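You operate a simulated robot arm through the tools that you are given. There is no shell and no other tool.

The job below is to be done with a simulated robot arm. You get a single attempt, and the scene is never put back.

TASK
Mix a batch of filler and run it into cup J-27.
Fine: one pump of water, then one slide of powder; crank smooth; cup docked, spout over it, Feed once; no tint, its dial stays.

It is judged by the outcome, as a careful person would: the job done as asked, and still so three seconds after it is handed in. It fails if anything else is knocked over, pushed out of place, dropped, spilled or broken.

THE ROBOT
A 6-joint arm with a two-finger gripper, fixed in place. Base frame: the origin is at the foot of the arm, x ahead of it, y to its left, z up; the work surface is at about z = 80. Readings come in cm, degrees, newtons and seconds.
With the tool pointing down near the work surface it reaches from about 10 to 70 cm from the base axis. Its first joint turns from -66.0 to 66.0 degrees. Payload 2.45 kg.
Tool frame: the origin (TCP) lies between the finger pads and is the grasp point; the fingertips stand 3 cm ahead of it; z points along the fingers, y is the line along which they close. Largest opening 10.6 cm; the body of the gripper starts 7.9 cm behind the TCP.
Orientation is told as [roll, pitch, yaw] about the base's x, y, z axes, in that order, counted from this pose: with the fingers straight down and closing along the base's y, the tool's x points along the base's -x, its y along +y and its z along -z.

THE INTERFACE
- The arm moves only by the tool nudge_tool. Its arguments are lists of equal length, an entry for each row: "translation": the shift along the base's x, y, z in units of 500 mm (1.0 is 500 mm), a list of three; "rot": the turn, a rotation vector about the base's x, y, z in units of 180 degrees (1.0 is 180 degrees), a list of three. In form: {"translation": [[dx, dy, dz], ...], "rot": [[wx, wy, wz], ...]}. A call has 1 to 20 rows; each row is the pose to reach, as a shift and turn from the pose commanded when the call began. "gripper" is the opening, from 0 (shut) to 1 (fully open), set as the call begins (left out, the last holds). A call with a number of a shift or a turn outside -1 to 1 is refused whole. A row lasts 0.2 s, in which the tool goes at most 5 cm and 8.6 degrees; a call with a longer step from one row to the next is refused whole, and so is a gripper value outside its range. A pose out of reach is approached as far as the arm can. The call stops where the force on the tool passes 40 N (or 10 N more than at its start, if that is more) or the arm is blocked; 0.2 s more then pass. The fingers move at their own pace (about 15.3 cm/s each) and stop on an object; they squeeze with about 26 N. The grip force told is the motor's: it shows also when the fingers shut on nothing. Time passes only in rows, and 0.2 s behind the last, so rows that repeat a pose let the fingers close. It gives the time, the measured TCP pose, the force on the tool (base axes), the opening and the grip force at its end, in the units of the frame above (readings bear some noise), with the torque about the TCP (base axes, N m) and any sound that the robot's microphone picked up.
- Cameras (640 x 400 px; columns grow to the right, rows downward): "scene" is fixed at [4.16, 39.8, 142.13]; the picture's right is [-0.89, -0.45, 0.00], its down [-0.17, 0.34, -0.92] and it looks along [0.42, -0.82, -0.39] (base axes); focal length 308 px, centre (320, 200). "wrist" rides on the gripper at [7.6, -0.2, -10.6] in the tool frame; the picture's right is [0.02, 1.00, 0.00], its down [-0.78, 0.02, -0.62] and it looks along [-0.62, 0.01, 0.78] (tool axes); focal length 247 px, centre (320, 200). There is no depth. A picture from a camera that has moved, and an enlarged one, comes with that camera's place and axes in the base frame and with its lens.
- snapshot(camera): a new picture of that camera. The clock stands still meanwhile.
- enlarge(camera, box): a new picture of the part [left, top, right, bottom] of that camera's present view, enlarged. The clock stands still meanwhile.
- finish_job(): hands the job in; it is judged then, once.

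Places have to be worked out from the pictures, the camera data and where the tool is seen. Open the gripper and draw the arm clear of the work before you hand the job in, unless the task says otherwise.

The tools are called after "Call:" as name(argument=value, ...) on one line, values as JSON. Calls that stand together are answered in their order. nudge_tool: Moves the arm, as the interface text tells. Its arguments: {"type":"object","properties":{"translation":{"type":"array","items":{"type":"array","items":{"type":"number"}}},"rot":{"type":"array","items":{"type":"array","items":{"type":"number"}}},"gripper":{"type":"number"}},"required":["translation","rot"]} The other tools are called the same way: snapshot (camera) takes a picture; enlarge (camera, box) takes an enlarged picture of a part of a camera's view; finish_job () hands the job in.

At the start:

```text
time_s: 0.0
tcp_pos: [41.56, -8.93, 124.37]
tool_rot: [0.0, 0.1, 0.0]
force: [0.0, -0.4, -0.7]
torque: [0.01, 0.03, 0.0]
gripper_width: 10.59
grasp_force: 0.0
```

scene: 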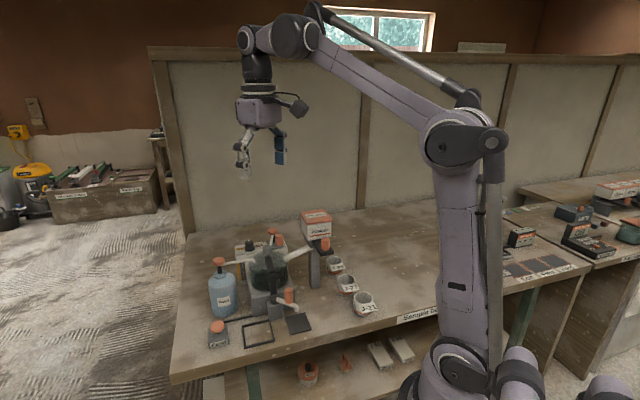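
wrist: 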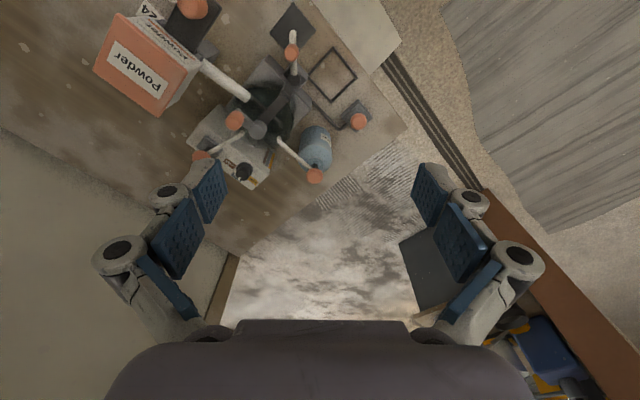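

I start by looking closely at the bench; the machine is at the scene image's lower-left part.

Call:
enlarge(camera="scene", box=[190, 200, 350, 360])

Call:
enlarge(camera="scene", box=[300, 230, 420, 330])

Call:
enlarge(camera="wrist", box=[80, 0, 400, 200])

```text
2.50 times, centred on (270, 280) of scene
camera zoom: at [4.16, 39.8, 142.13], right [-0.89, -0.45, 0.0], down [-0.17, 0.34, -0.92], along [0.42, -0.82, -0.39], focal length 770 px, centre (445, 0)
```

zoom: 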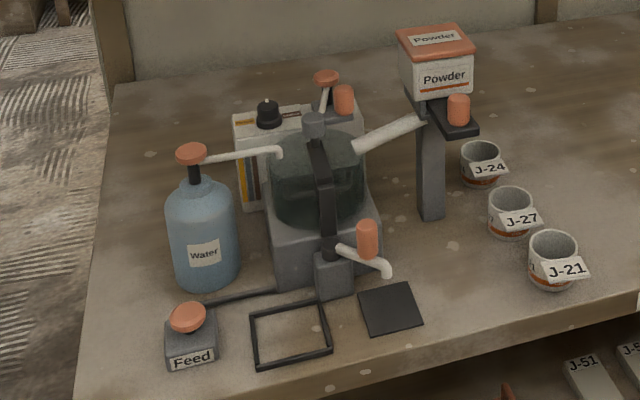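

```text
4.00 times, centred on (360, 280) of scene
camera zoom: at [4.16, 39.8, 142.13], right [-0.89, -0.45, 0.0], down [-0.17, 0.34, -0.92], along [0.42, -0.82, -0.39], focal length 1232 px, centre (160, -120)
```

zoom: 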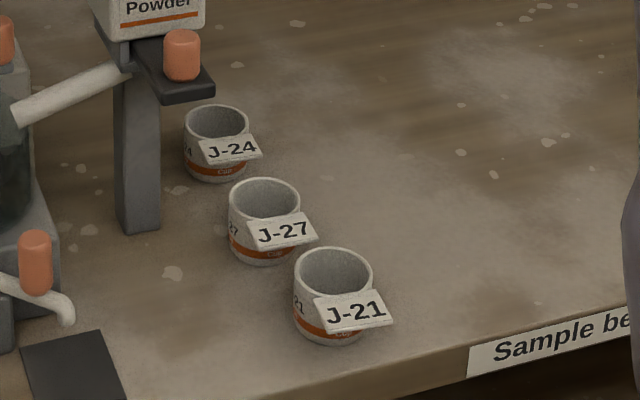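

```text
2.00 times, centred on (240, 100) of wrist
camera zoom: at [33.73, -8.99, 135.11], right [-0.02, 1.0, 0.0], down [0.78, 0.02, 0.62], along [0.62, 0.01, -0.78], focal length 494 px, centre (480, 400)
```

zoom: 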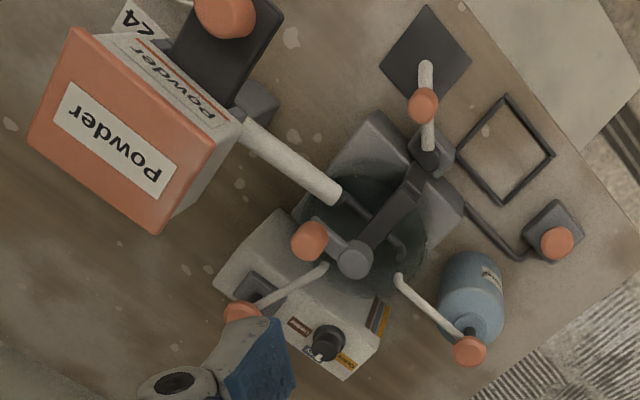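

The triangulated layout so far: frame (dock) ≈ (45.4,-6.4), pad ≈ (37.4,-14.1), cups in a row near (23,-25),(31,-31),(38,-38). I raise the arm's view toward the cups and the powder slide for a closer look.

Call:
nudge_tool(translation=[[-0.04, -0.052, -0.02], [-0.08, -0.105, -0.05], [-0.125, -0.158, -0.08], [-0.166, -0.21, -0.11], [-0.207, -0.263, -0.14], [-0.25, -0.316, -0.17], [-0.29, -0.37, -0.19], [-0.331, -0.4, -0.2]], rot=[[0, 0, 0], [0, 0, 0], [0, 0, 0], [0, 0, 0], [0, 0, 0], [0, 0, 0], [0, 0, 0], [0, 0, 0]])

Call:
snapshot(camera="wrist")

Call:
snapshot(camera="scene")

```text
time_s: 1.8
tcp_pos: [24.82, -28.76, 114.37]
tool_rot: [0.0, 0.0, 0.1]
force: [0.4, -0.4, -0.5]
torque: [0.03, 0.0, 0.02]
gripper_width: 10.61
grasp_force: 0.0
```

```text
taken
camera wrist: at [17.3, -28.95, 125.0], right [-0.02, 1.0, 0.0], down [0.78, 0.02, 0.62], along [0.62, 0.01, -0.78], focal length 247 px, centre (320, 200)
```

wrist: 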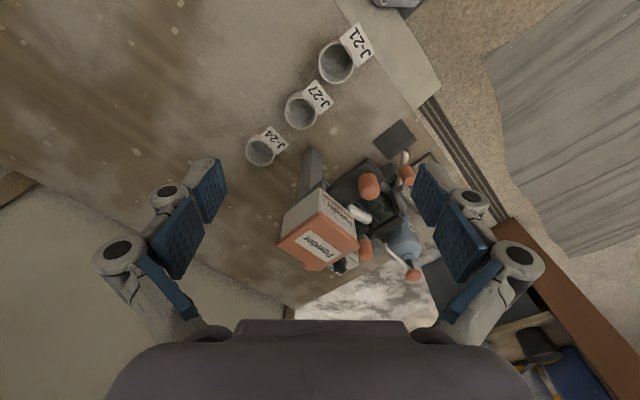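

```text
taken
```

scene: 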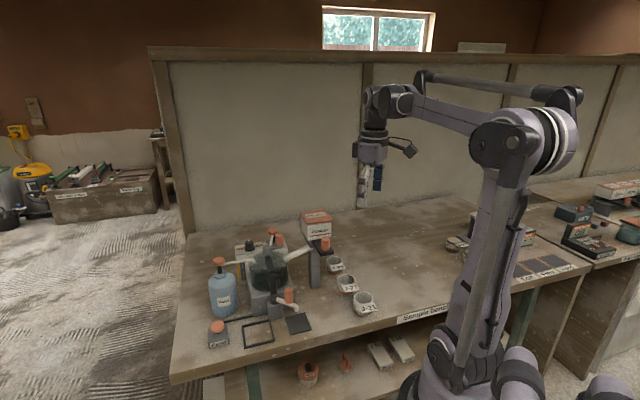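

Call:
enlarge(camera="wrist", box=[230, 10, 450, 148])

Call:
enlarge(camera="wrist", box=[270, 120, 450, 290])

Call:
enlarge(camera="scene", box=[270, 200, 350, 250])

Call:
enlarge(camera="scene", box=[230, 270, 320, 350])

```text
2.90 times, centred on (340, 79) of wrist
camera zoom: at [17.3, -28.95, 125.0], right [-0.02, 1.0, 0.0], down [0.78, 0.02, 0.62], along [0.62, 0.01, -0.78], focal length 716 px, centre (262, 551)
```

zoom: 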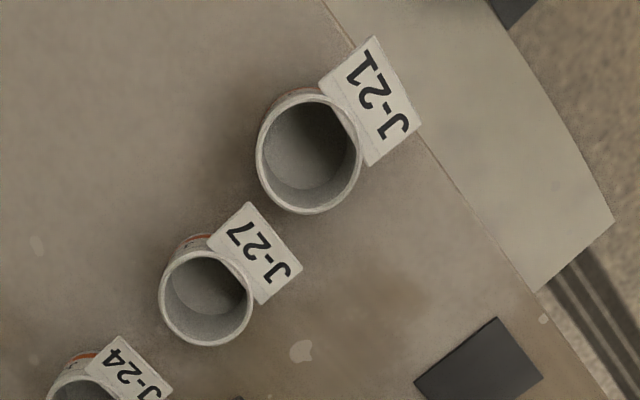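

```text
2.35 times, centred on (360, 205) of wrist
camera zoom: at [17.3, -28.95, 125.0], right [-0.02, 1.0, 0.0], down [0.78, 0.02, 0.62], along [0.62, 0.01, -0.78], focal length 581 px, centre (226, 188)
```

zoom: 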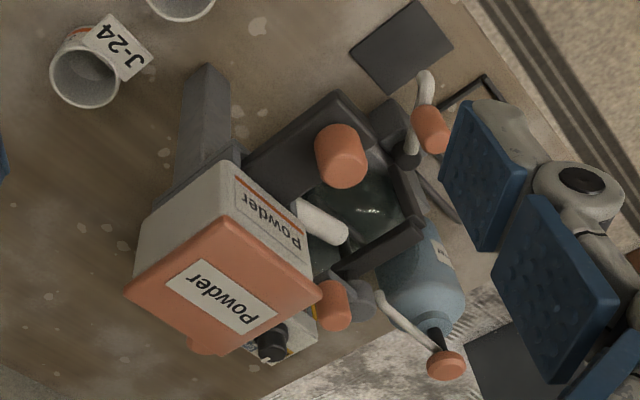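

```text
8.00 times, centred on (310, 225) of scene
camera zoom: at [4.16, 39.8, 142.13], right [-0.89, -0.45, 0.0], down [-0.17, 0.34, -0.92], along [0.42, -0.82, -0.39], focal length 2464 px, centre (400, 0)
```

zoom: 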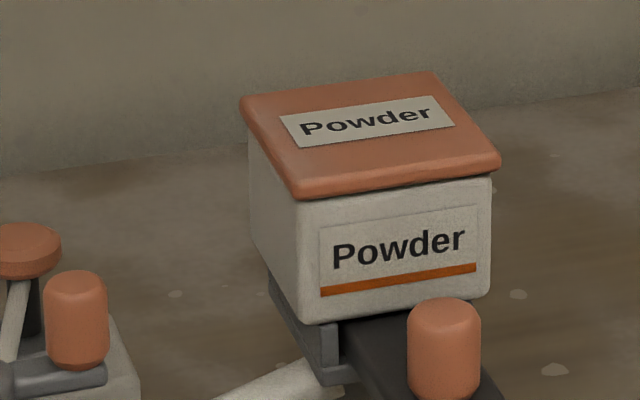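

```text
5.00 times, centred on (275, 310) of scene
camera zoom: at [4.16, 39.8, 142.13], right [-0.89, -0.45, 0.0], down [-0.17, 0.34, -0.92], along [0.42, -0.82, -0.39], focal length 1540 px, centre (545, -350)
```

zoom: 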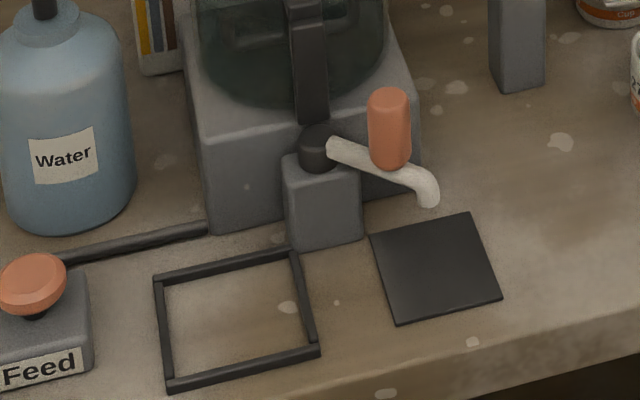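

The frame looks like the cup dock (low fence) and the pad a drip mat under the parked spout; the tags on the cups point along the row. I now move over toward the machine at safe height to get a closer view for the water pump.

Call:
nudge_tool(translation=[[0.05, 0.04, 0.03], [0.1, 0.09, 0.05], [0.16, 0.15, 0.05], [0.22, 0.21, 0.05], [0.28, 0.27, 0.05], [0.34, 0.33, 0.03], [0.4, 0.39, 0.01]], rot=[[0, 0, 0], [0, 0, 0], [0, 0, 0], [0, 0, 0], [0, 0, 0], [0, 0, 0], [0, 0, 0]], gripper=0)

Call:
snapshot(camera="wrist")

```text
time_s: 3.4
tcp_pos: [44.82, -9.31, 115.04]
tool_rot: [-0.1, 0.0, 0.0]
force: [-0.9, -0.1, 0.5]
torque: [-0.03, 0.04, 0.01]
gripper_width: 0.0
grasp_force: 25.9
```

```text
taken
camera wrist: at [37.24, -9.47, 125.81], right [-0.02, 1.0, 0.0], down [0.78, 0.02, 0.62], along [0.62, 0.01, -0.78], focal length 247 px, centre (320, 200)
```

wrist: 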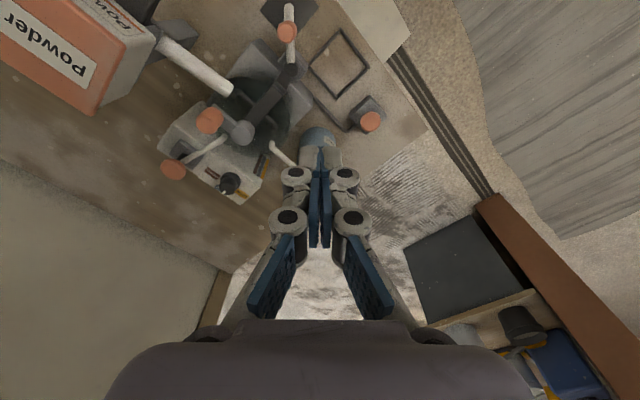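

The fingers now hide the pump head; I shift sideways in y to see it clear and enlarge the machine.

Call:
nudge_tool(translation=[[0, 0.06, 0.0], [0, 0.12, -0.02], [0, 0.16, -0.04]], rot=[[0, 0, 0], [0, 0, 0], [0, 0, 0]])

Call:
enlarge(camera="wrist", box=[90, 0, 330, 150])

Call:
enlarge(camera="wrist", box=[120, 80, 320, 205])

```text
time_s: 4.2
tcp_pos: [44.68, -1.21, 113.05]
tool_rot: [0.0, -0.1, 0.0]
force: [0.3, -0.1, 0.6]
torque: [-0.01, -0.01, 0.03]
gripper_width: 0.0
grasp_force: 25.6
```

```text
2.67 times, centred on (210, 75) of wrist
camera zoom: at [37.1, -1.37, 123.63], right [-0.02, 1.0, 0.0], down [0.78, 0.02, 0.62], along [0.62, 0.01, -0.78], focal length 659 px, centre (613, 533)
```

zoom: 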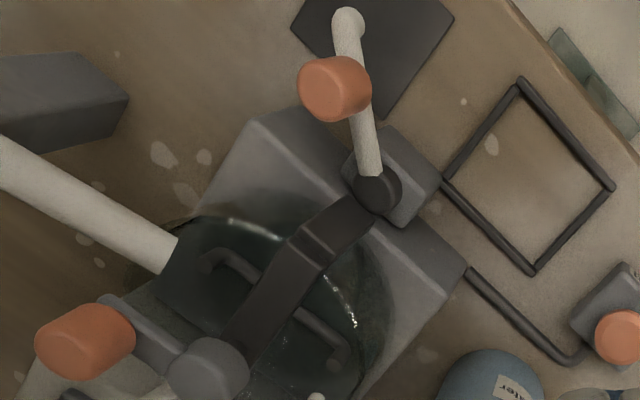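

```text
3.20 times, centred on (220, 142) of wrist
camera zoom: at [37.1, -1.37, 123.63], right [-0.02, 1.0, 0.0], down [0.78, 0.02, 0.62], along [0.62, 0.01, -0.78], focal length 790 px, centre (640, 384)
```

zoom: 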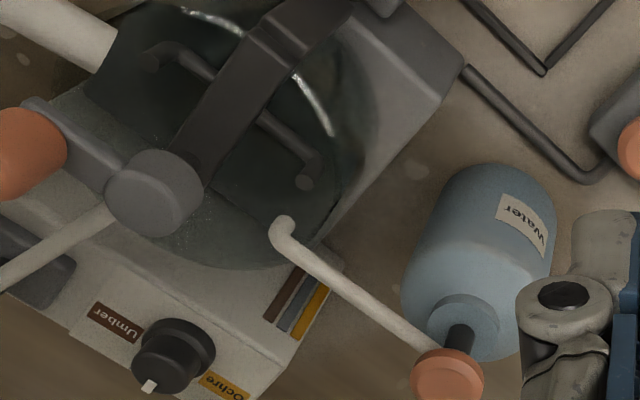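

The pump head top triangulates to about (58.4, -9.3, 96.5), dia ≈3 cm. I move the closed fingers above it, keeping 2–3 cm clearance, and check from both cameras.

Call:
nudge_tool(translation=[[0.07, -0.04, 0], [0.14, -0.08, -0.01], [0.21, -0.125, -0.03], [0.274, -0.163, -0.08], [0.274, -0.163, -0.16], [0.274, -0.163, -0.22]], rot=[[0, 0, 0], [0, 0, 0], [0, 0, 0], [0, 0, 0], [0, 0, 0], [0, 0, 0]])

Call:
enlarge(camera="scene", box=[180, 170, 340, 290])

Call:
enlarge(camera="wrist", box=[200, 60, 440, 260])

```text
time_s: 5.6
tcp_pos: [58.58, -9.58, 102.03]
tool_rot: [-0.1, 0.0, 0.0]
force: [-0.9, -0.1, 0.9]
torque: [-0.05, -0.02, 0.0]
gripper_width: 0.0
grasp_force: 26.2
```

```text
3.33 times, centred on (260, 230) of scene
camera zoom: at [4.16, 39.8, 142.13], right [-0.89, -0.45, 0.0], down [-0.17, 0.34, -0.92], along [0.42, -0.82, -0.39], focal length 1027 px, centre (520, 100)
```

zoom: 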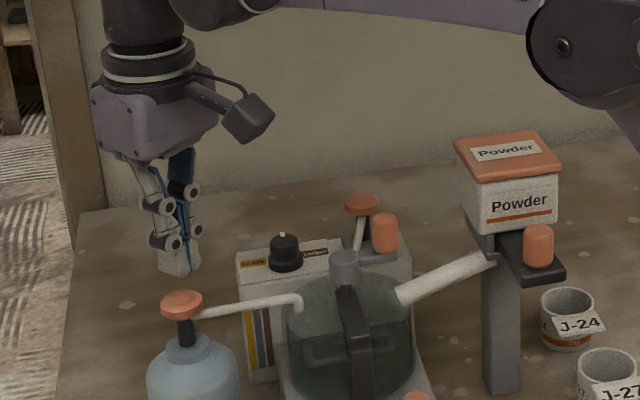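

```text
2.00 times, centred on (320, 160) of wrist
camera zoom: at [51.0, -9.72, 112.74], right [-0.02, 1.0, 0.0], down [0.78, 0.02, 0.62], along [0.62, 0.01, -0.78], focal length 494 px, centre (320, 280)
```

zoom: 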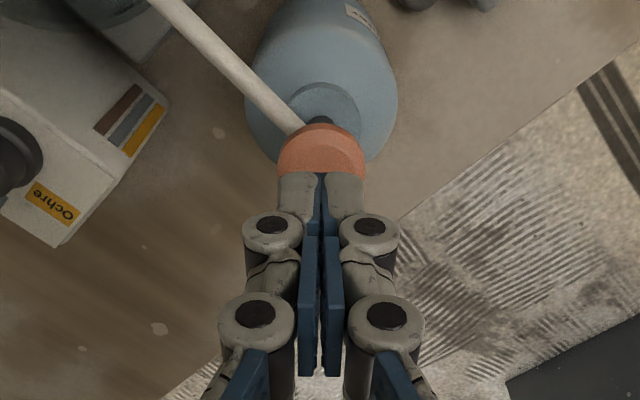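

Lateral alignment looks good; I enlarge the wrist view to check the x alignment of the tips over the head.

Call:
enlarge(camera="wrist", box=[280, 100, 360, 150])

Call:
enlarge(camera="scene", box=[205, 235, 265, 275])

```text
8.00 times, centred on (320, 125) of wrist
camera zoom: at [51.0, -9.72, 112.74], right [-0.02, 1.0, 0.0], down [0.78, 0.02, 0.62], along [0.62, 0.01, -0.78], focal length 1976 px, centre (320, 800)
```

zoom: 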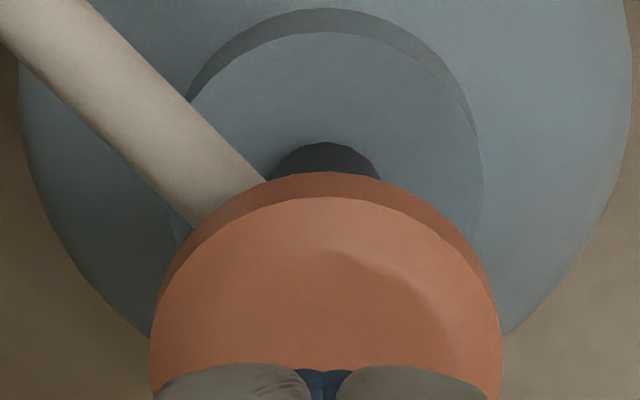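

```text
10.00 times, centred on (235, 255) of scene
camera zoom: at [4.16, 39.8, 142.13], right [-0.89, -0.45, 0.0], down [-0.17, 0.34, -0.92], along [0.42, -0.82, -0.39], focal length 3080 px, centre (1170, -350)
```

zoom: 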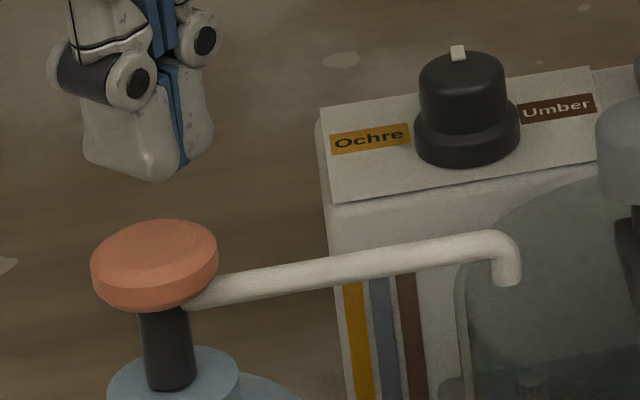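

The head centre is near (59.0,-9.6,96.2), tips at z=99. I shift +0.4 cm in x and press straight down slowly, until the stroke ends or the force stops it.

Call:
nudge_tool(translation=[[0.009, 0, 0], [0.009, 0, -0.03], [0.009, 0, -0.05], [0.009, 0, -0.06], [0.009, 0, -0.07], [0.009, 0, -0.08], [0.009, 0, -0.09], [0.009, 0, -0.1]], rot=[[0, 0, 0], [0, 0, 0], [0, 0, 0], [0, 0, 0], [0, 0, 0], [0, 0, 0], [0, 0, 0], [0, 0, 0]])

Call:
enlarge(camera="scene", box=[205, 235, 285, 290])

```text
time_s: 7.1
tcp_pos: [59.0, -9.66, 98.11]
tool_rot: [-0.1, -0.2, 0.1]
force: [-0.6, 0.7, 13.2]
torque: [0.01, 0.06, -0.01]
gripper_width: 0.61
grasp_force: 28.3
stopped in row 7: the force on the tool passed its limit at 51 N (the readings are from after the stop); the commanded pose is now the measured one
```

```text
7.27 times, centred on (245, 262) of scene
camera zoom: at [4.13, 39.8, 142.13], right [-0.89, -0.45, 0.0], down [-0.17, 0.34, -0.92], along [0.42, -0.82, -0.39], focal length 2240 px, centre (866, -254)
```

zoom: 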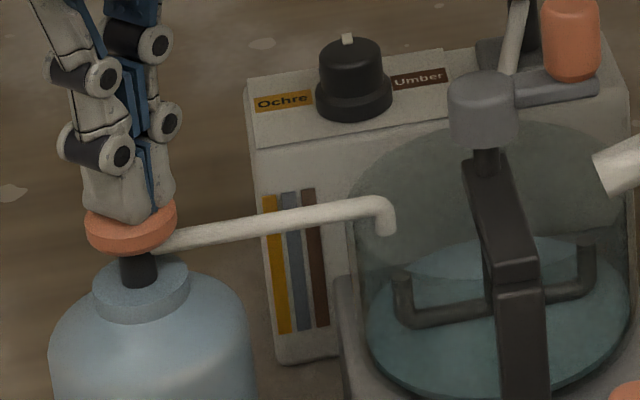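

Water now shows as a pale layer in the bowl, so one full stroke was delivered. I lift straight off.

Call:
nudge_tool(translation=[[0, 0, 0.04], [0, 0, 0.12], [0, 0, 0.2], [-0.04, 0.02, 0.26]], rot=[[0, 0, 0], [0, 0, 0], [0, 0, 0], [0, 0, 0]])

Call:
enlarge(camera="scene", box=[195, 200, 355, 320])

Call:
snapshot(camera="wrist")

```text
time_s: 8.1
tcp_pos: [57.03, -8.61, 110.79]
tool_rot: [-0.1, -0.2, 0.0]
force: [0.2, 0.4, 0.2]
torque: [-0.01, -0.04, 0.01]
gripper_width: 0.0
grasp_force: 28.4
```

```text
3.33 times, centred on (275, 260) of scene
camera zoom: at [4.16, 39.8, 142.13], right [-0.89, -0.45, 0.0], down [-0.17, 0.34, -0.92], along [0.42, -0.82, -0.39], focal length 1027 px, centre (470, 0)
```

zoom: 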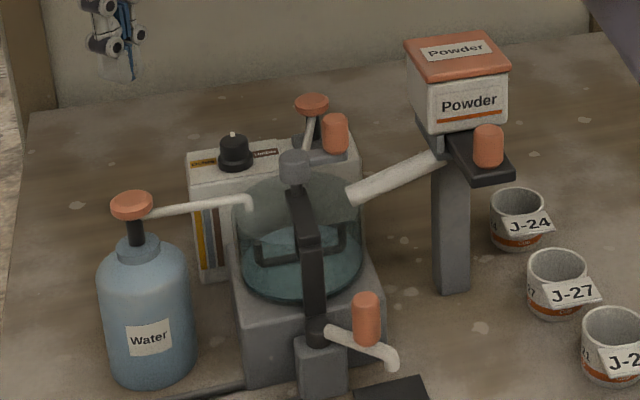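

```text
taken
camera wrist: at [49.38, -8.77, 121.51], right [-0.02, 1.0, 0.0], down [0.78, 0.02, 0.62], along [0.62, 0.01, -0.78], focal length 247 px, centre (320, 200)
```

wrist: 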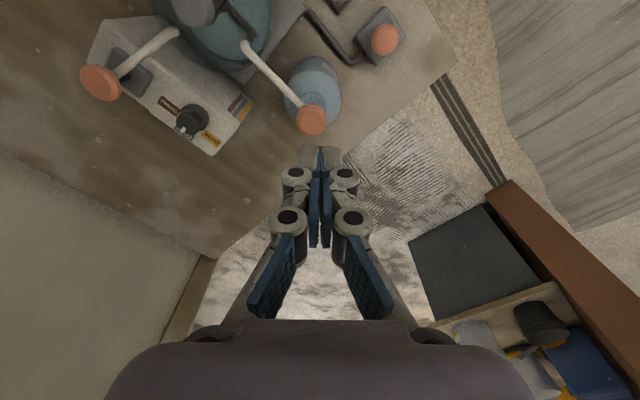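

The pump head is back up and only water went in. Next I view the powder slide: I move above its knob at safe height with yaw -45° (facing the machine's front) and open the fingers.

Call:
nudge_tool(translation=[[-0.05, -0.035, 0.01], [-0.11, -0.08, 0.024], [-0.17, -0.12, 0.024], [-0.23, -0.165, 0.024], [-0.29, -0.205, 0.024], [-0.35, -0.25, 0.024], [-0.422, -0.296, 0.024]], rot=[[0, 0, -0.035], [0, 0, -0.07], [0, 0, -0.105], [0, 0, -0.14], [0, 0, -0.175], [0, 0, -0.21], [0, 0, -0.25]])

Call:
snapshot(camera="wrist")

Call:
snapshot(camera="scene")

```text
time_s: 9.7
tcp_pos: [36.04, -23.54, 112.1]
tool_rot: [-0.1, -0.2, -45.2]
force: [-0.8, 0.1, -0.3]
torque: [0.03, -0.04, -0.01]
gripper_width: 0.0
grasp_force: 28.1
```

```text
taken
camera wrist: at [30.41, -18.15, 122.78], right [0.69, 0.72, 0.0], down [0.56, -0.54, 0.62], along [0.45, -0.43, -0.78], focal length 247 px, centre (320, 200)
```

wrist: 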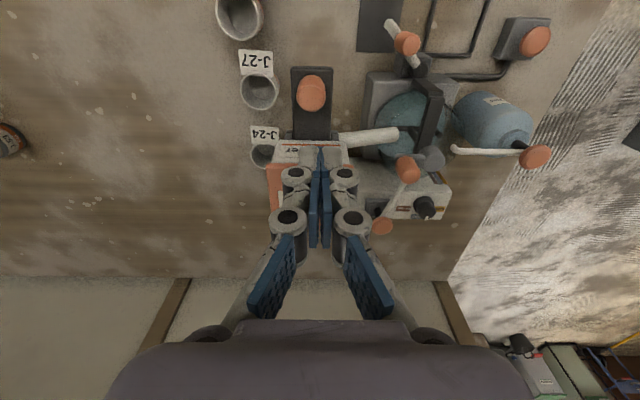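

```text
taken
```

scene: 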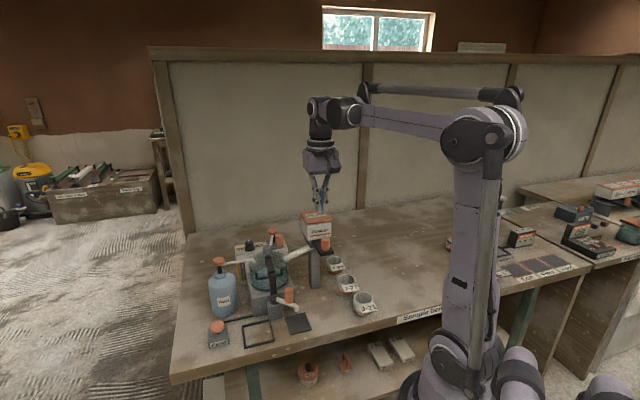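

The machine is square to this yaw; I enlarge the slide area.

Call:
enlarge(camera="wrist", box=[220, 0, 460, 170])

Call:
enlarge(camera="wrist", box=[270, 50, 350, 150])

Call:
enlarge(camera="scene", box=[290, 200, 350, 290])

```text
2.35 times, centred on (340, 85) of wrist
camera zoom: at [30.41, -18.15, 122.78], right [0.69, 0.72, 0.0], down [0.56, -0.54, 0.62], along [0.45, -0.43, -0.78], focal length 581 px, centre (273, 471)
```

zoom: 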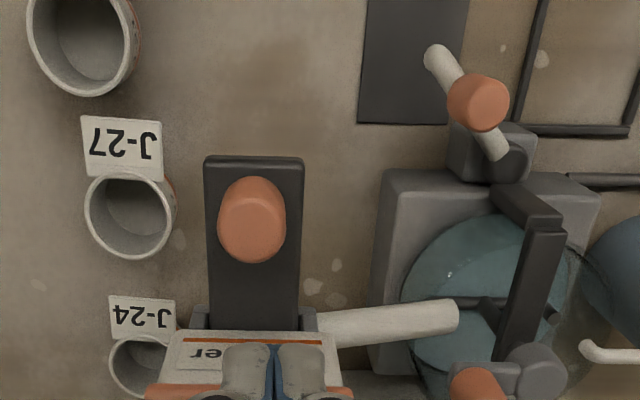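

```text
4.00 times, centred on (310, 100) of wrist
camera zoom: at [30.41, -18.15, 122.78], right [0.69, 0.72, 0.0], down [0.56, -0.54, 0.62], along [0.45, -0.43, -0.78], focal length 988 px, centre (360, 600)
```

zoom: 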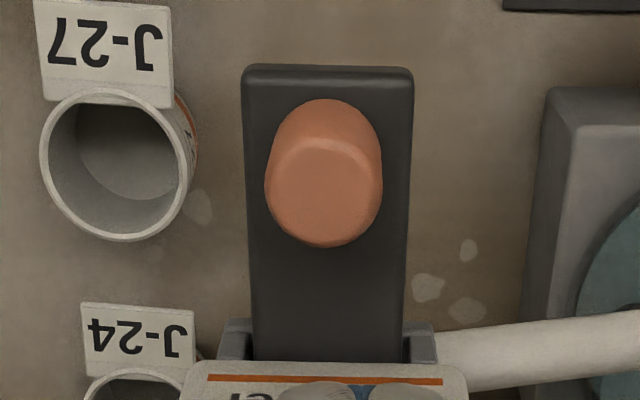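

```text
4.44 times, centred on (320, 245) of scene
camera zoom: at [4.16, 39.8, 142.13], right [-0.89, -0.45, 0.0], down [-0.17, 0.34, -0.92], along [0.42, -0.82, -0.39], focal length 1369 px, centre (320, 0)
```

zoom: 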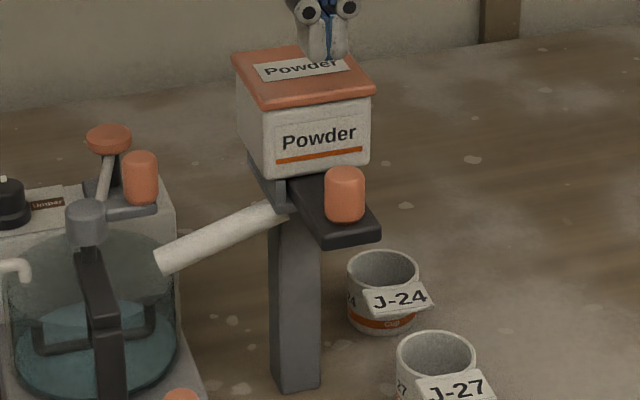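

The slide is a drawer plate whose knob (≈2.5 cm wide, top z≈102) stands at about (34.2,-22.8); the plate's travel toward the hopper looks free (~2.5 cm gap). I go down over the knob with fingers half open, closing across the slide direction.

Call:
nudge_tool(translation=[[-0.0368, 0.0148, 0], [-0.0368, 0.0148, -0.05], [-0.0368, 0.0148, -0.1], [-0.0368, 0.0148, -0.12]], rot=[[0, 0, 0], [0, 0, 0], [0, 0, 0], [0, 0, 0]], gripper=0.5)

Call:
enlarge(camera="wrist", box=[240, 60, 400, 200])

Call:
enlarge(camera="scene", box=[290, 180, 350, 260])

```text
time_s: 10.7
tcp_pos: [34.02, -22.57, 106.1]
tool_rot: [0.0, -0.2, -45.1]
force: [-0.1, 0.7, 0.9]
torque: [0.02, 0.03, 0.04]
gripper_width: 5.3
grasp_force: 0.0
```

```text
2.86 times, centred on (320, 130) of wrist
camera zoom: at [28.48, -17.34, 116.78], right [0.69, 0.72, 0.0], down [0.56, -0.54, 0.62], along [0.45, -0.43, -0.78], focal length 706 px, centre (320, 400)
```

zoom: 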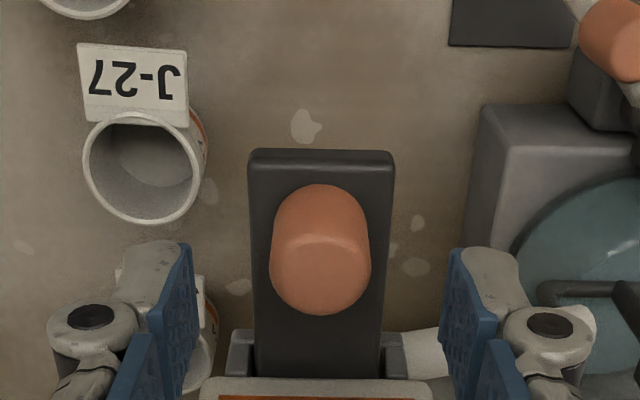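

```text
5.00 times, centred on (320, 220) of scene
camera zoom: at [4.16, 39.8, 142.13], right [-0.89, -0.45, 0.0], down [-0.17, 0.34, -0.92], along [0.42, -0.82, -0.39], focal length 1540 px, centre (320, 100)
```

zoom: 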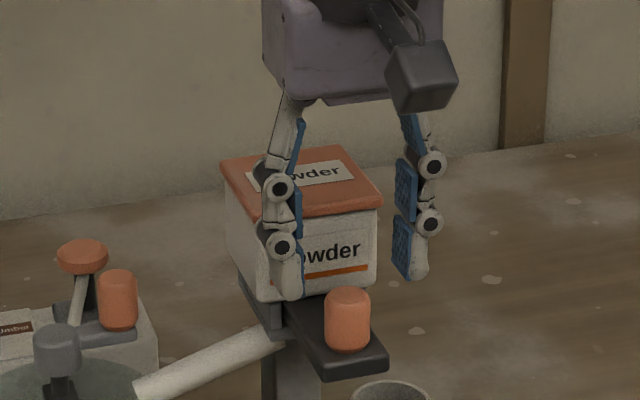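

Knob is centred between the fingers (offset <0.25 cm). I descend to TCP z≈102.6 and close on it.

Call:
nudge_tool(translation=[[0.003, -0.003, -0.03], [0.003, -0.003, -0.06], [0.003, -0.003, -0.07]], rot=[[0, 0, 0], [0, 0, 0], [0, 0, 0]])

Call:
nudge_tool(translation=[[0, 0, 0], [0, 0, 0], [0, 0, 0]], rot=[[0, 0, 0], [0, 0, 0], [0, 0, 0]], gripper=0.1)

Call:
enlarge(camera="scene", box=[290, 180, 350, 260])

```text
time_s: 11.5
tcp_pos: [34.19, -22.71, 102.61]
tool_rot: [0.0, -0.1, -45.1]
force: [0.0, 0.0, -0.1]
torque: [-0.03, 0.01, 0.01]
gripper_width: 5.3
grasp_force: 0.0
```

```text
time_s: 12.3
tcp_pos: [34.24, -22.76, 102.7]
tool_rot: [-0.1, -0.2, -45.0]
force: [-1.8, -2.2, 2.4]
torque: [-0.04, 0.06, -0.02]
gripper_width: 2.28
grasp_force: 45.2
```

```text
5.00 times, centred on (320, 220) of scene
camera zoom: at [4.15, 39.8, 142.13], right [-0.89, -0.45, 0.0], down [-0.17, 0.34, -0.92], along [0.42, -0.82, -0.39], focal length 1540 px, centre (320, 100)
```

zoom: 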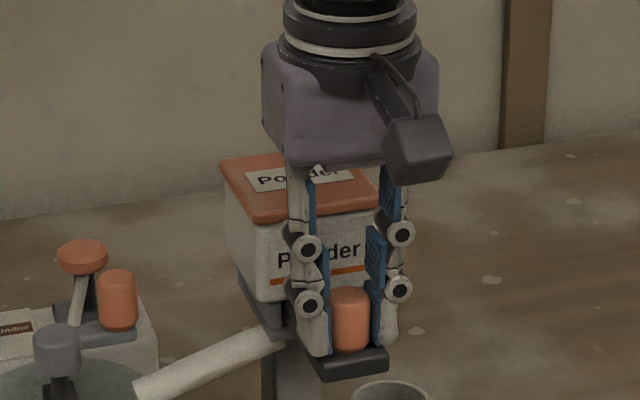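

The knob is held (2.3 cm). I push it gently 1 cm toward the hopper along (0.7,-0.7) to test that direction.

Call:
nudge_tool(translation=[[0.0035, -0.0035, 0], [0.007, -0.007, 0], [0.0105, -0.0105, 0], [0.014, -0.014, 0]], rot=[[0, 0, 0], [0, 0, 0], [0, 0, 0], [0, 0, 0]])

Call:
enlarge(camera="scene", box=[230, 200, 350, 300])

```text
time_s: 13.3
tcp_pos: [34.35, -23.01, 102.64]
tool_rot: [-0.1, 1.1, -45.0]
force: [-5.2, 4.5, 5.8]
torque: [0.3, 0.31, 0.0]
gripper_width: 2.29
grasp_force: 44.8
stopped in row 4: the force on the tool passed its limit at 41 N (the readings are from after the stop); the commanded pose is now the measured one
```

```text
4.00 times, centred on (290, 250) of scene
camera zoom: at [4.14, 39.81, 142.12], right [-0.89, -0.45, 0.0], down [-0.17, 0.34, -0.92], along [0.42, -0.82, -0.39], focal length 1232 px, centre (440, 0)
```

zoom: 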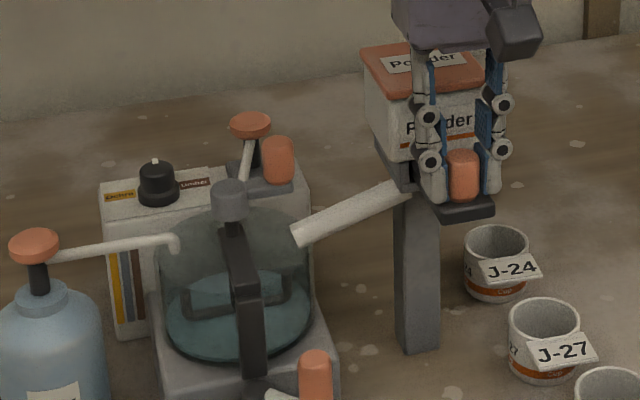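

Inward is its stop, so the stroke must be a pull outward. I pull along (-0.7,0.7) slowly by up to 2 cm and watch.

Call:
nudge_tool(translation=[[-0.003, 0.005, 0], [-0.008, 0.01, 0], [-0.013, 0.015, 0], [-0.018, 0.02, 0], [-0.023, 0.025, 0], [-0.028, 0.03, 0]], rot=[[0, -0.003, 0], [0, -0.006, 0], [0, -0.006, 0], [0, -0.006, 0], [0, -0.006, 0], [0, -0.006, 0]])

Call:
enlarge(camera="scene", box=[230, 200, 350, 300])

```text
time_s: 14.7
tcp_pos: [32.97, -21.61, 102.56]
tool_rot: [0.5, 0.0, -44.9]
force: [-9.1, -9.0, 0.6]
torque: [-0.6, -0.14, 0.04]
gripper_width: 2.25
grasp_force: 45.2
```

```text
4.00 times, centred on (290, 250) of scene
camera zoom: at [4.13, 39.77, 142.14], right [-0.89, -0.45, 0.0], down [-0.17, 0.35, -0.92], along [0.42, -0.82, -0.39], focal length 1232 px, centre (440, 0)
```

zoom: 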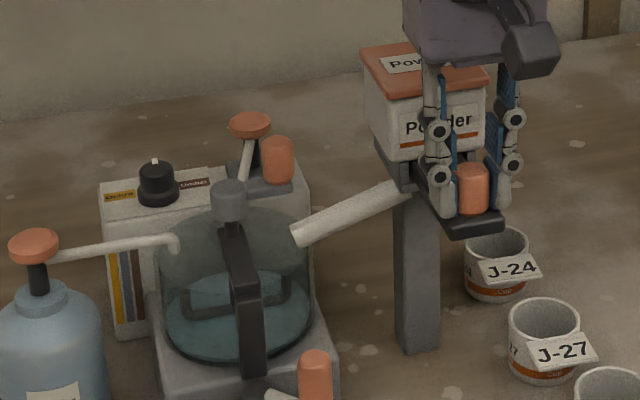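

The slide has moved out ≈1.9 cm without powder falling yet; a lateral force of ~12 N toward (-x,-y) tells me the true axis is a few degrees more toward -x. I continue at about 140° direction.

Call:
nudge_tool(translation=[[-0.007, 0.003, 0], [-0.015, 0.009, 0], [-0.022, 0.015, 0], [-0.03, 0.021, 0]], rot=[[0, 0, 0], [0, 0, 0], [0, 0, 0], [0, 0, 0]])

Call:
enlarge(camera="scene", box=[230, 200, 350, 300])

```text
time_s: 15.7
tcp_pos: [31.64, -20.3, 102.73]
tool_rot: [0.8, 0.1, -44.7]
force: [7.2, 6.6, -12.9]
torque: [0.07, -0.44, 0.01]
gripper_width: 2.29
grasp_force: 44.7
```

```text
4.00 times, centred on (290, 250) of scene
camera zoom: at [4.19, 39.81, 142.12], right [-0.89, -0.45, 0.0], down [-0.17, 0.34, -0.92], along [0.42, -0.82, -0.39], focal length 1232 px, centre (440, 0)
```

zoom: 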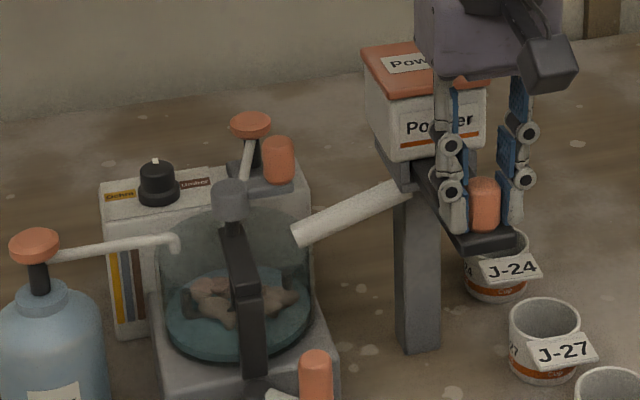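

Powder lumps have dropped into the bowl, so one slide is delivered. I now run the slide back in along its measured line to its starting position.

Call:
nudge_tool(translation=[[0.006, -0.001, 0], [0.014, -0.007, 0], [0.022, -0.0145, 0], [0.03, -0.022, 0], [0.038, -0.03, 0], [0.046, -0.0375, 0], [0.053, -0.044, 0]], rot=[[0, 0, 0], [0, 0, 0], [0, 0, 0], [0, 0, 0], [0, 0, 0], [0, 0, 0], [0, 0, 0]])

Call:
enlarge(camera="scene", box=[230, 200, 350, 300])

```text
time_s: 17.3
tcp_pos: [34.14, -22.73, 102.74]
tool_rot: [0.4, 0.1, -45.1]
force: [-6.4, -7.2, -6.3]
torque: [-0.01, 0.33, -0.05]
gripper_width: 2.29
grasp_force: 45.1
```

```text
4.00 times, centred on (290, 250) of scene
camera zoom: at [4.15, 39.77, 142.14], right [-0.89, -0.45, 0.0], down [-0.17, 0.35, -0.92], along [0.42, -0.82, -0.39], focal length 1232 px, centre (440, 0)
```

zoom: 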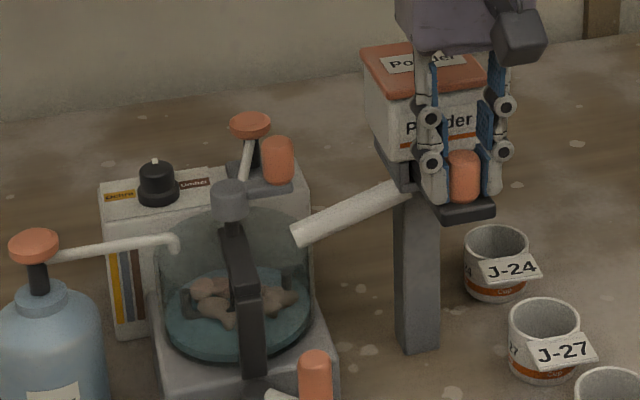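

The slide is back at its stop, powder in the bowl unchanged. I open the fingers and rise straight up.

Call:
nudge_tool(translation=[[0, 0, 0], [0, 0, 0]], rot=[[0, 0, 0], [0, 0, 0]], gripper=0.45)

Call:
nudge_tool(translation=[[0, 0, 0.06], [0, 0, 0.14], [0, 0, 0.2]], rot=[[0, 0, 0], [0, 0, 0], [0, 0, 0]])

Call:
enlarge(camera="scene", box=[210, 200, 370, 320])

Call:
snapshot(camera="wrist")

```text
time_s: 17.9
tcp_pos: [34.21, -22.64, 102.68]
tool_rot: [0.6, 0.1, -44.8]
force: [-0.2, 0.1, -0.4]
torque: [-0.01, -0.01, -0.02]
gripper_width: 4.77
grasp_force: 0.0
```

```text
time_s: 18.7
tcp_pos: [34.21, -22.79, 112.74]
tool_rot: [0.7, 0.1, -44.9]
force: [-0.8, -1.1, 1.1]
torque: [0.02, -0.01, 0.01]
gripper_width: 4.73
grasp_force: 0.1
```

```text
3.33 times, centred on (290, 260) of scene
camera zoom: at [4.16, 39.8, 142.13], right [-0.89, -0.45, 0.0], down [-0.17, 0.34, -0.92], along [0.42, -0.82, -0.39], focal length 1027 px, centre (420, 0)
```

zoom: 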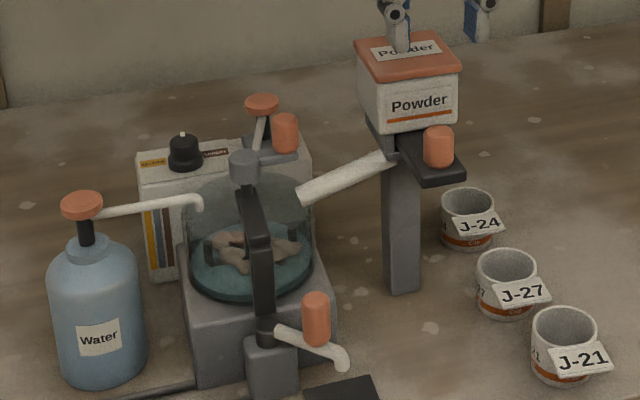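

```text
taken
camera wrist: at [28.64, -17.53, 123.43], right [0.69, 0.72, 0.01], down [0.56, -0.55, 0.62], along [0.45, -0.42, -0.78], focal length 247 px, centre (320, 200)
```

wrist: 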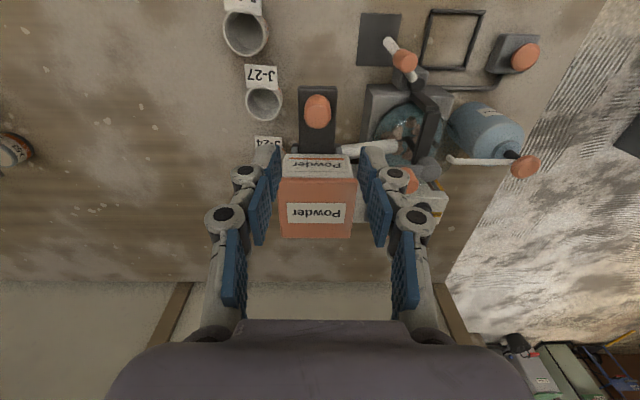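

Slide knob is back where it was and the bowl holds water plus lumps. Next I look at the crank from above, keeping the same yaw.

Call:
nudge_tool(translation=[[0.06, 0.03, 0], [0.12, 0.07, 0], [0.18, 0.105, 0], [0.23, 0.13, -0.01]], rot=[[-0.001, 0, 0], [-0.002, 0, 0], [-0.0039, 0, 0], [-0.0039, 0, 0]], gripper=0.5)

Call:
enlarge(camera="wrist", box=[210, 50, 430, 190])

Call:
enlarge(camera="scene", box=[235, 215, 315, 315])

```text
time_s: 19.7
tcp_pos: [45.78, -15.99, 112.12]
tool_rot: [0.1, -0.4, -45.0]
force: [-0.2, -0.1, -0.2]
torque: [-0.01, -0.01, 0.0]
gripper_width: 5.29
grasp_force: 0.0
```

```text
2.86 times, centred on (320, 120) of wrist
camera zoom: at [40.2, -10.79, 122.71], right [0.69, 0.72, 0.0], down [0.56, -0.54, 0.63], along [0.45, -0.43, -0.78], focal length 706 px, centre (320, 429)
```

zoom: 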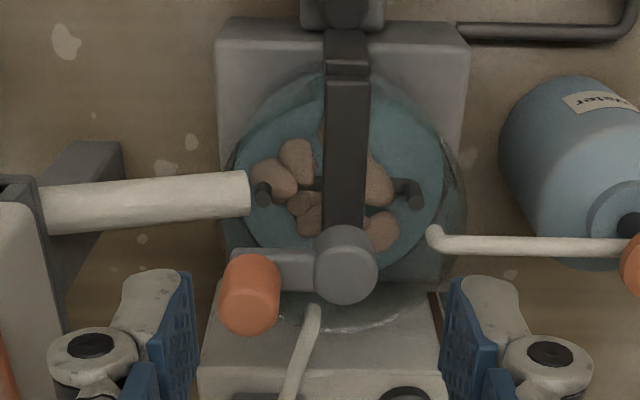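

```text
4.00 times, centred on (275, 265) of scene
camera zoom: at [4.16, 39.8, 142.13], right [-0.89, -0.45, 0.0], down [-0.17, 0.34, -0.92], along [0.42, -0.82, -0.39], focal length 1232 px, centre (500, -60)
```

zoom: 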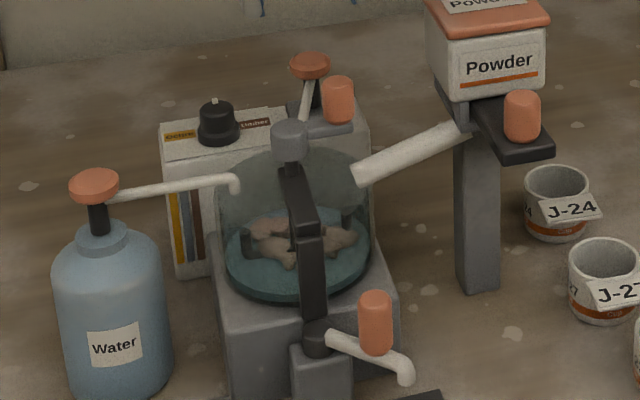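

Crank: hub ≈(49.6,-18.5,97.8), knob ≈(47.0,-20.7), top z≈100.8, radius ≈3.4 cm; everything else there is below z≈98. I move above the knob and come down partway to verify alignment.

Call:
nudge_tool(translation=[[0.012, -0.047, 0], [0.0244, -0.0942, 0], [0.0244, -0.0942, -0.06], [0.0244, -0.0942, -0.12]], rot=[[0, 0.001, 0], [0, 0.002, 0], [0, 0.002, 0], [0, 0.002, 0]], gripper=0.42)

Call:
enlarge(camera="wrist", box=[240, 50, 400, 190])

Call:
enlarge(camera="scene", box=[240, 190, 320, 270])

```text
time_s: 20.7
tcp_pos: [46.92, -21.02, 105.83]
tool_rot: [-0.2, -0.1, -44.9]
force: [-0.3, 0.3, -1.3]
torque: [0.0, 0.01, 0.01]
gripper_width: 4.44
grasp_force: 0.0
```

```text
2.86 times, centred on (320, 120) of wrist
camera zoom: at [41.39, -15.59, 116.61], right [0.69, 0.72, 0.0], down [0.57, -0.54, 0.62], along [0.45, -0.43, -0.78], focal length 706 px, centre (320, 429)
```

zoom: 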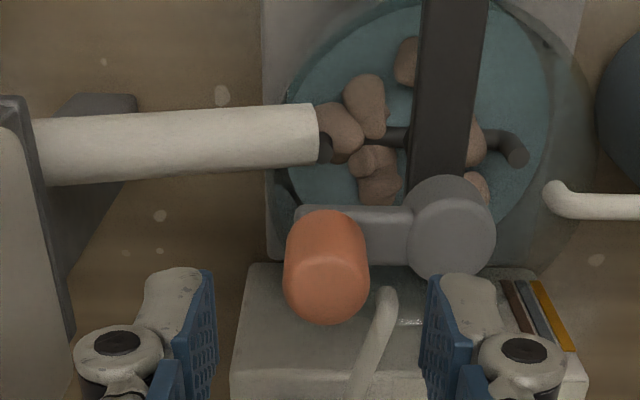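

```text
5.00 times, centred on (280, 230) of scene
camera zoom: at [4.16, 39.8, 142.13], right [-0.89, -0.45, 0.0], down [-0.17, 0.34, -0.92], along [0.42, -0.82, -0.39], focal length 1540 px, centre (520, 50)
```

zoom: 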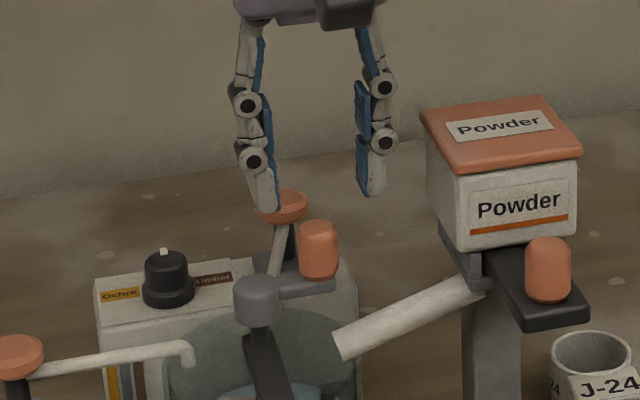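

Knob measures (47.35,-21.05), hub (49.65,-18.5), radius ≈3.4 cm. I correct 0.4 cm in x, descend to TCP z≈101.6, and close.

Call:
nudge_tool(translation=[[0.008, 0, -0.03], [0.008, 0, -0.06], [0.008, 0, -0.084], [0.008, 0, -0.084]], rot=[[0, 0, 0], [0, 0, 0], [0, 0, 0], [0, 0, 0]])

Call:
nudge_tool(translation=[[0, 0, 0], [0, 0, 0], [0, 0, 0]], rot=[[0, 0, 0], [0, 0, 0], [0, 0, 0]], gripper=0.1)

Call:
enlarge(camera="scene", box=[240, 190, 320, 270])

Call:
enlarge(camera="wrist", box=[240, 50, 400, 190])

```text
time_s: 21.7
tcp_pos: [47.14, -20.78, 101.83]
tool_rot: [-0.2, -0.1, -44.9]
force: [-0.4, 0.6, -0.5]
torque: [0.0, 0.05, -0.01]
gripper_width: 4.45
grasp_force: 0.2
```

```text
time_s: 22.5
tcp_pos: [47.11, -20.91, 101.76]
tool_rot: [-0.2, -0.2, -45.0]
force: [-6.4, -7.1, -2.6]
torque: [-0.21, 0.25, 0.0]
gripper_width: 2.09
grasp_force: 44.9
```

```text
5.00 times, centred on (280, 230) of scene
camera zoom: at [4.14, 39.78, 142.13], right [-0.89, -0.45, 0.0], down [-0.17, 0.35, -0.92], along [0.42, -0.82, -0.39], focal length 1540 px, centre (520, 50)
```

zoom: 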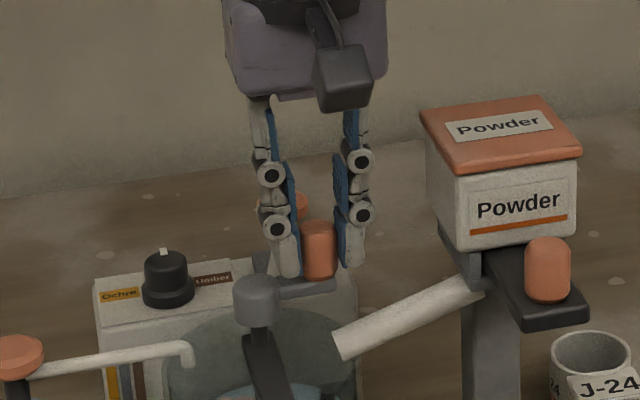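

```text
2.86 times, centred on (320, 120) of wrist
camera zoom: at [41.64, -15.56, 112.46], right [0.69, 0.72, 0.0], down [0.57, -0.54, 0.62], along [0.45, -0.43, -0.78], focal length 706 px, centre (320, 429)
```

zoom: 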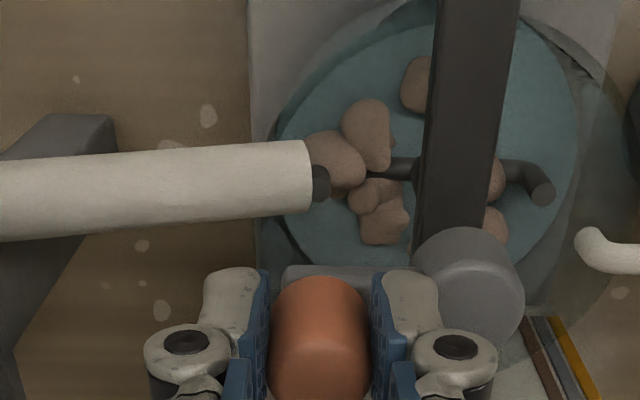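

The knob is gripped (2.1 cm). I test a 30° counter-clockwise arc with fixed yaw about the hub to see if the knob follows and how forces behave.

Call:
nudge_tool(translation=[[0.0047, -0.0038, 0], [0.0097, -0.0074, 0], [0.015, -0.0104, 0], [0.0206, -0.0129, 0], [0.0264, -0.0149, 0], [0.0323, -0.0165, 0]], rot=[[0, 0, 0], [0, 0, 0], [0, 0, 0], [0, 0, 0], [0, 0, 0], [0, 0, 0]])

Call:
enlarge(camera="wrist", box=[240, 50, 400, 190])

Call:
enlarge(camera="scene", box=[225, 190, 325, 290])

```text
time_s: 23.9
tcp_pos: [48.74, -21.84, 101.83]
tool_rot: [-0.2, -0.3, -45.0]
force: [-0.8, -3.0, -5.6]
torque: [0.27, 0.32, -0.01]
gripper_width: 2.08
grasp_force: 44.6
stopped in row 6: the force on the tool passed its limit at 41 N (the readings are from after the stop); the commanded pose is now the measured one
```

```text
2.86 times, centred on (320, 120) of wrist
camera zoom: at [43.32, -16.46, 112.45], right [0.69, 0.72, -0.01], down [0.57, -0.54, 0.63], along [0.45, -0.44, -0.78], focal length 706 px, centre (320, 429)
```

zoom: 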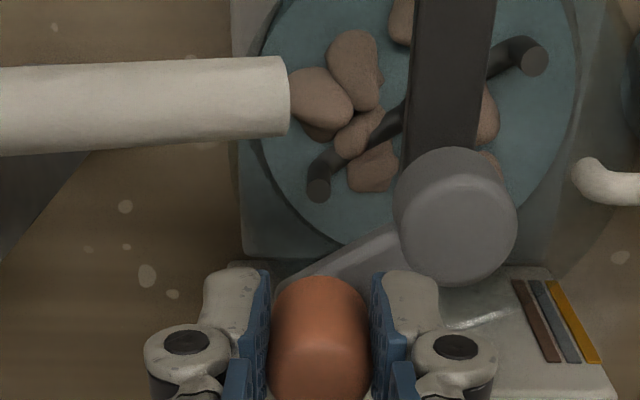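

```text
4.00 times, centred on (275, 240) of scene
camera zoom: at [4.16, 39.79, 142.13], right [-0.89, -0.45, 0.0], down [-0.17, 0.34, -0.92], along [0.42, -0.82, -0.39], focal length 1232 px, centre (500, 40)
```

zoom: 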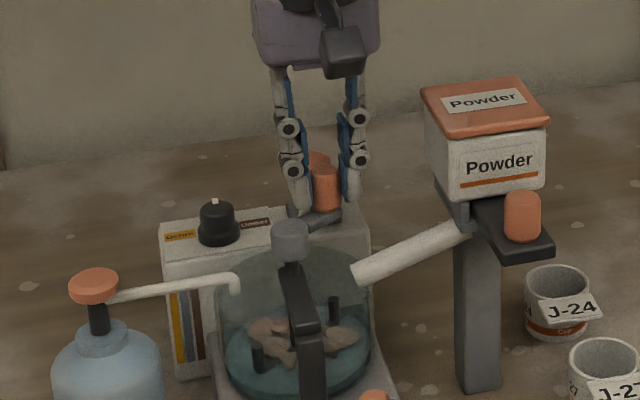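

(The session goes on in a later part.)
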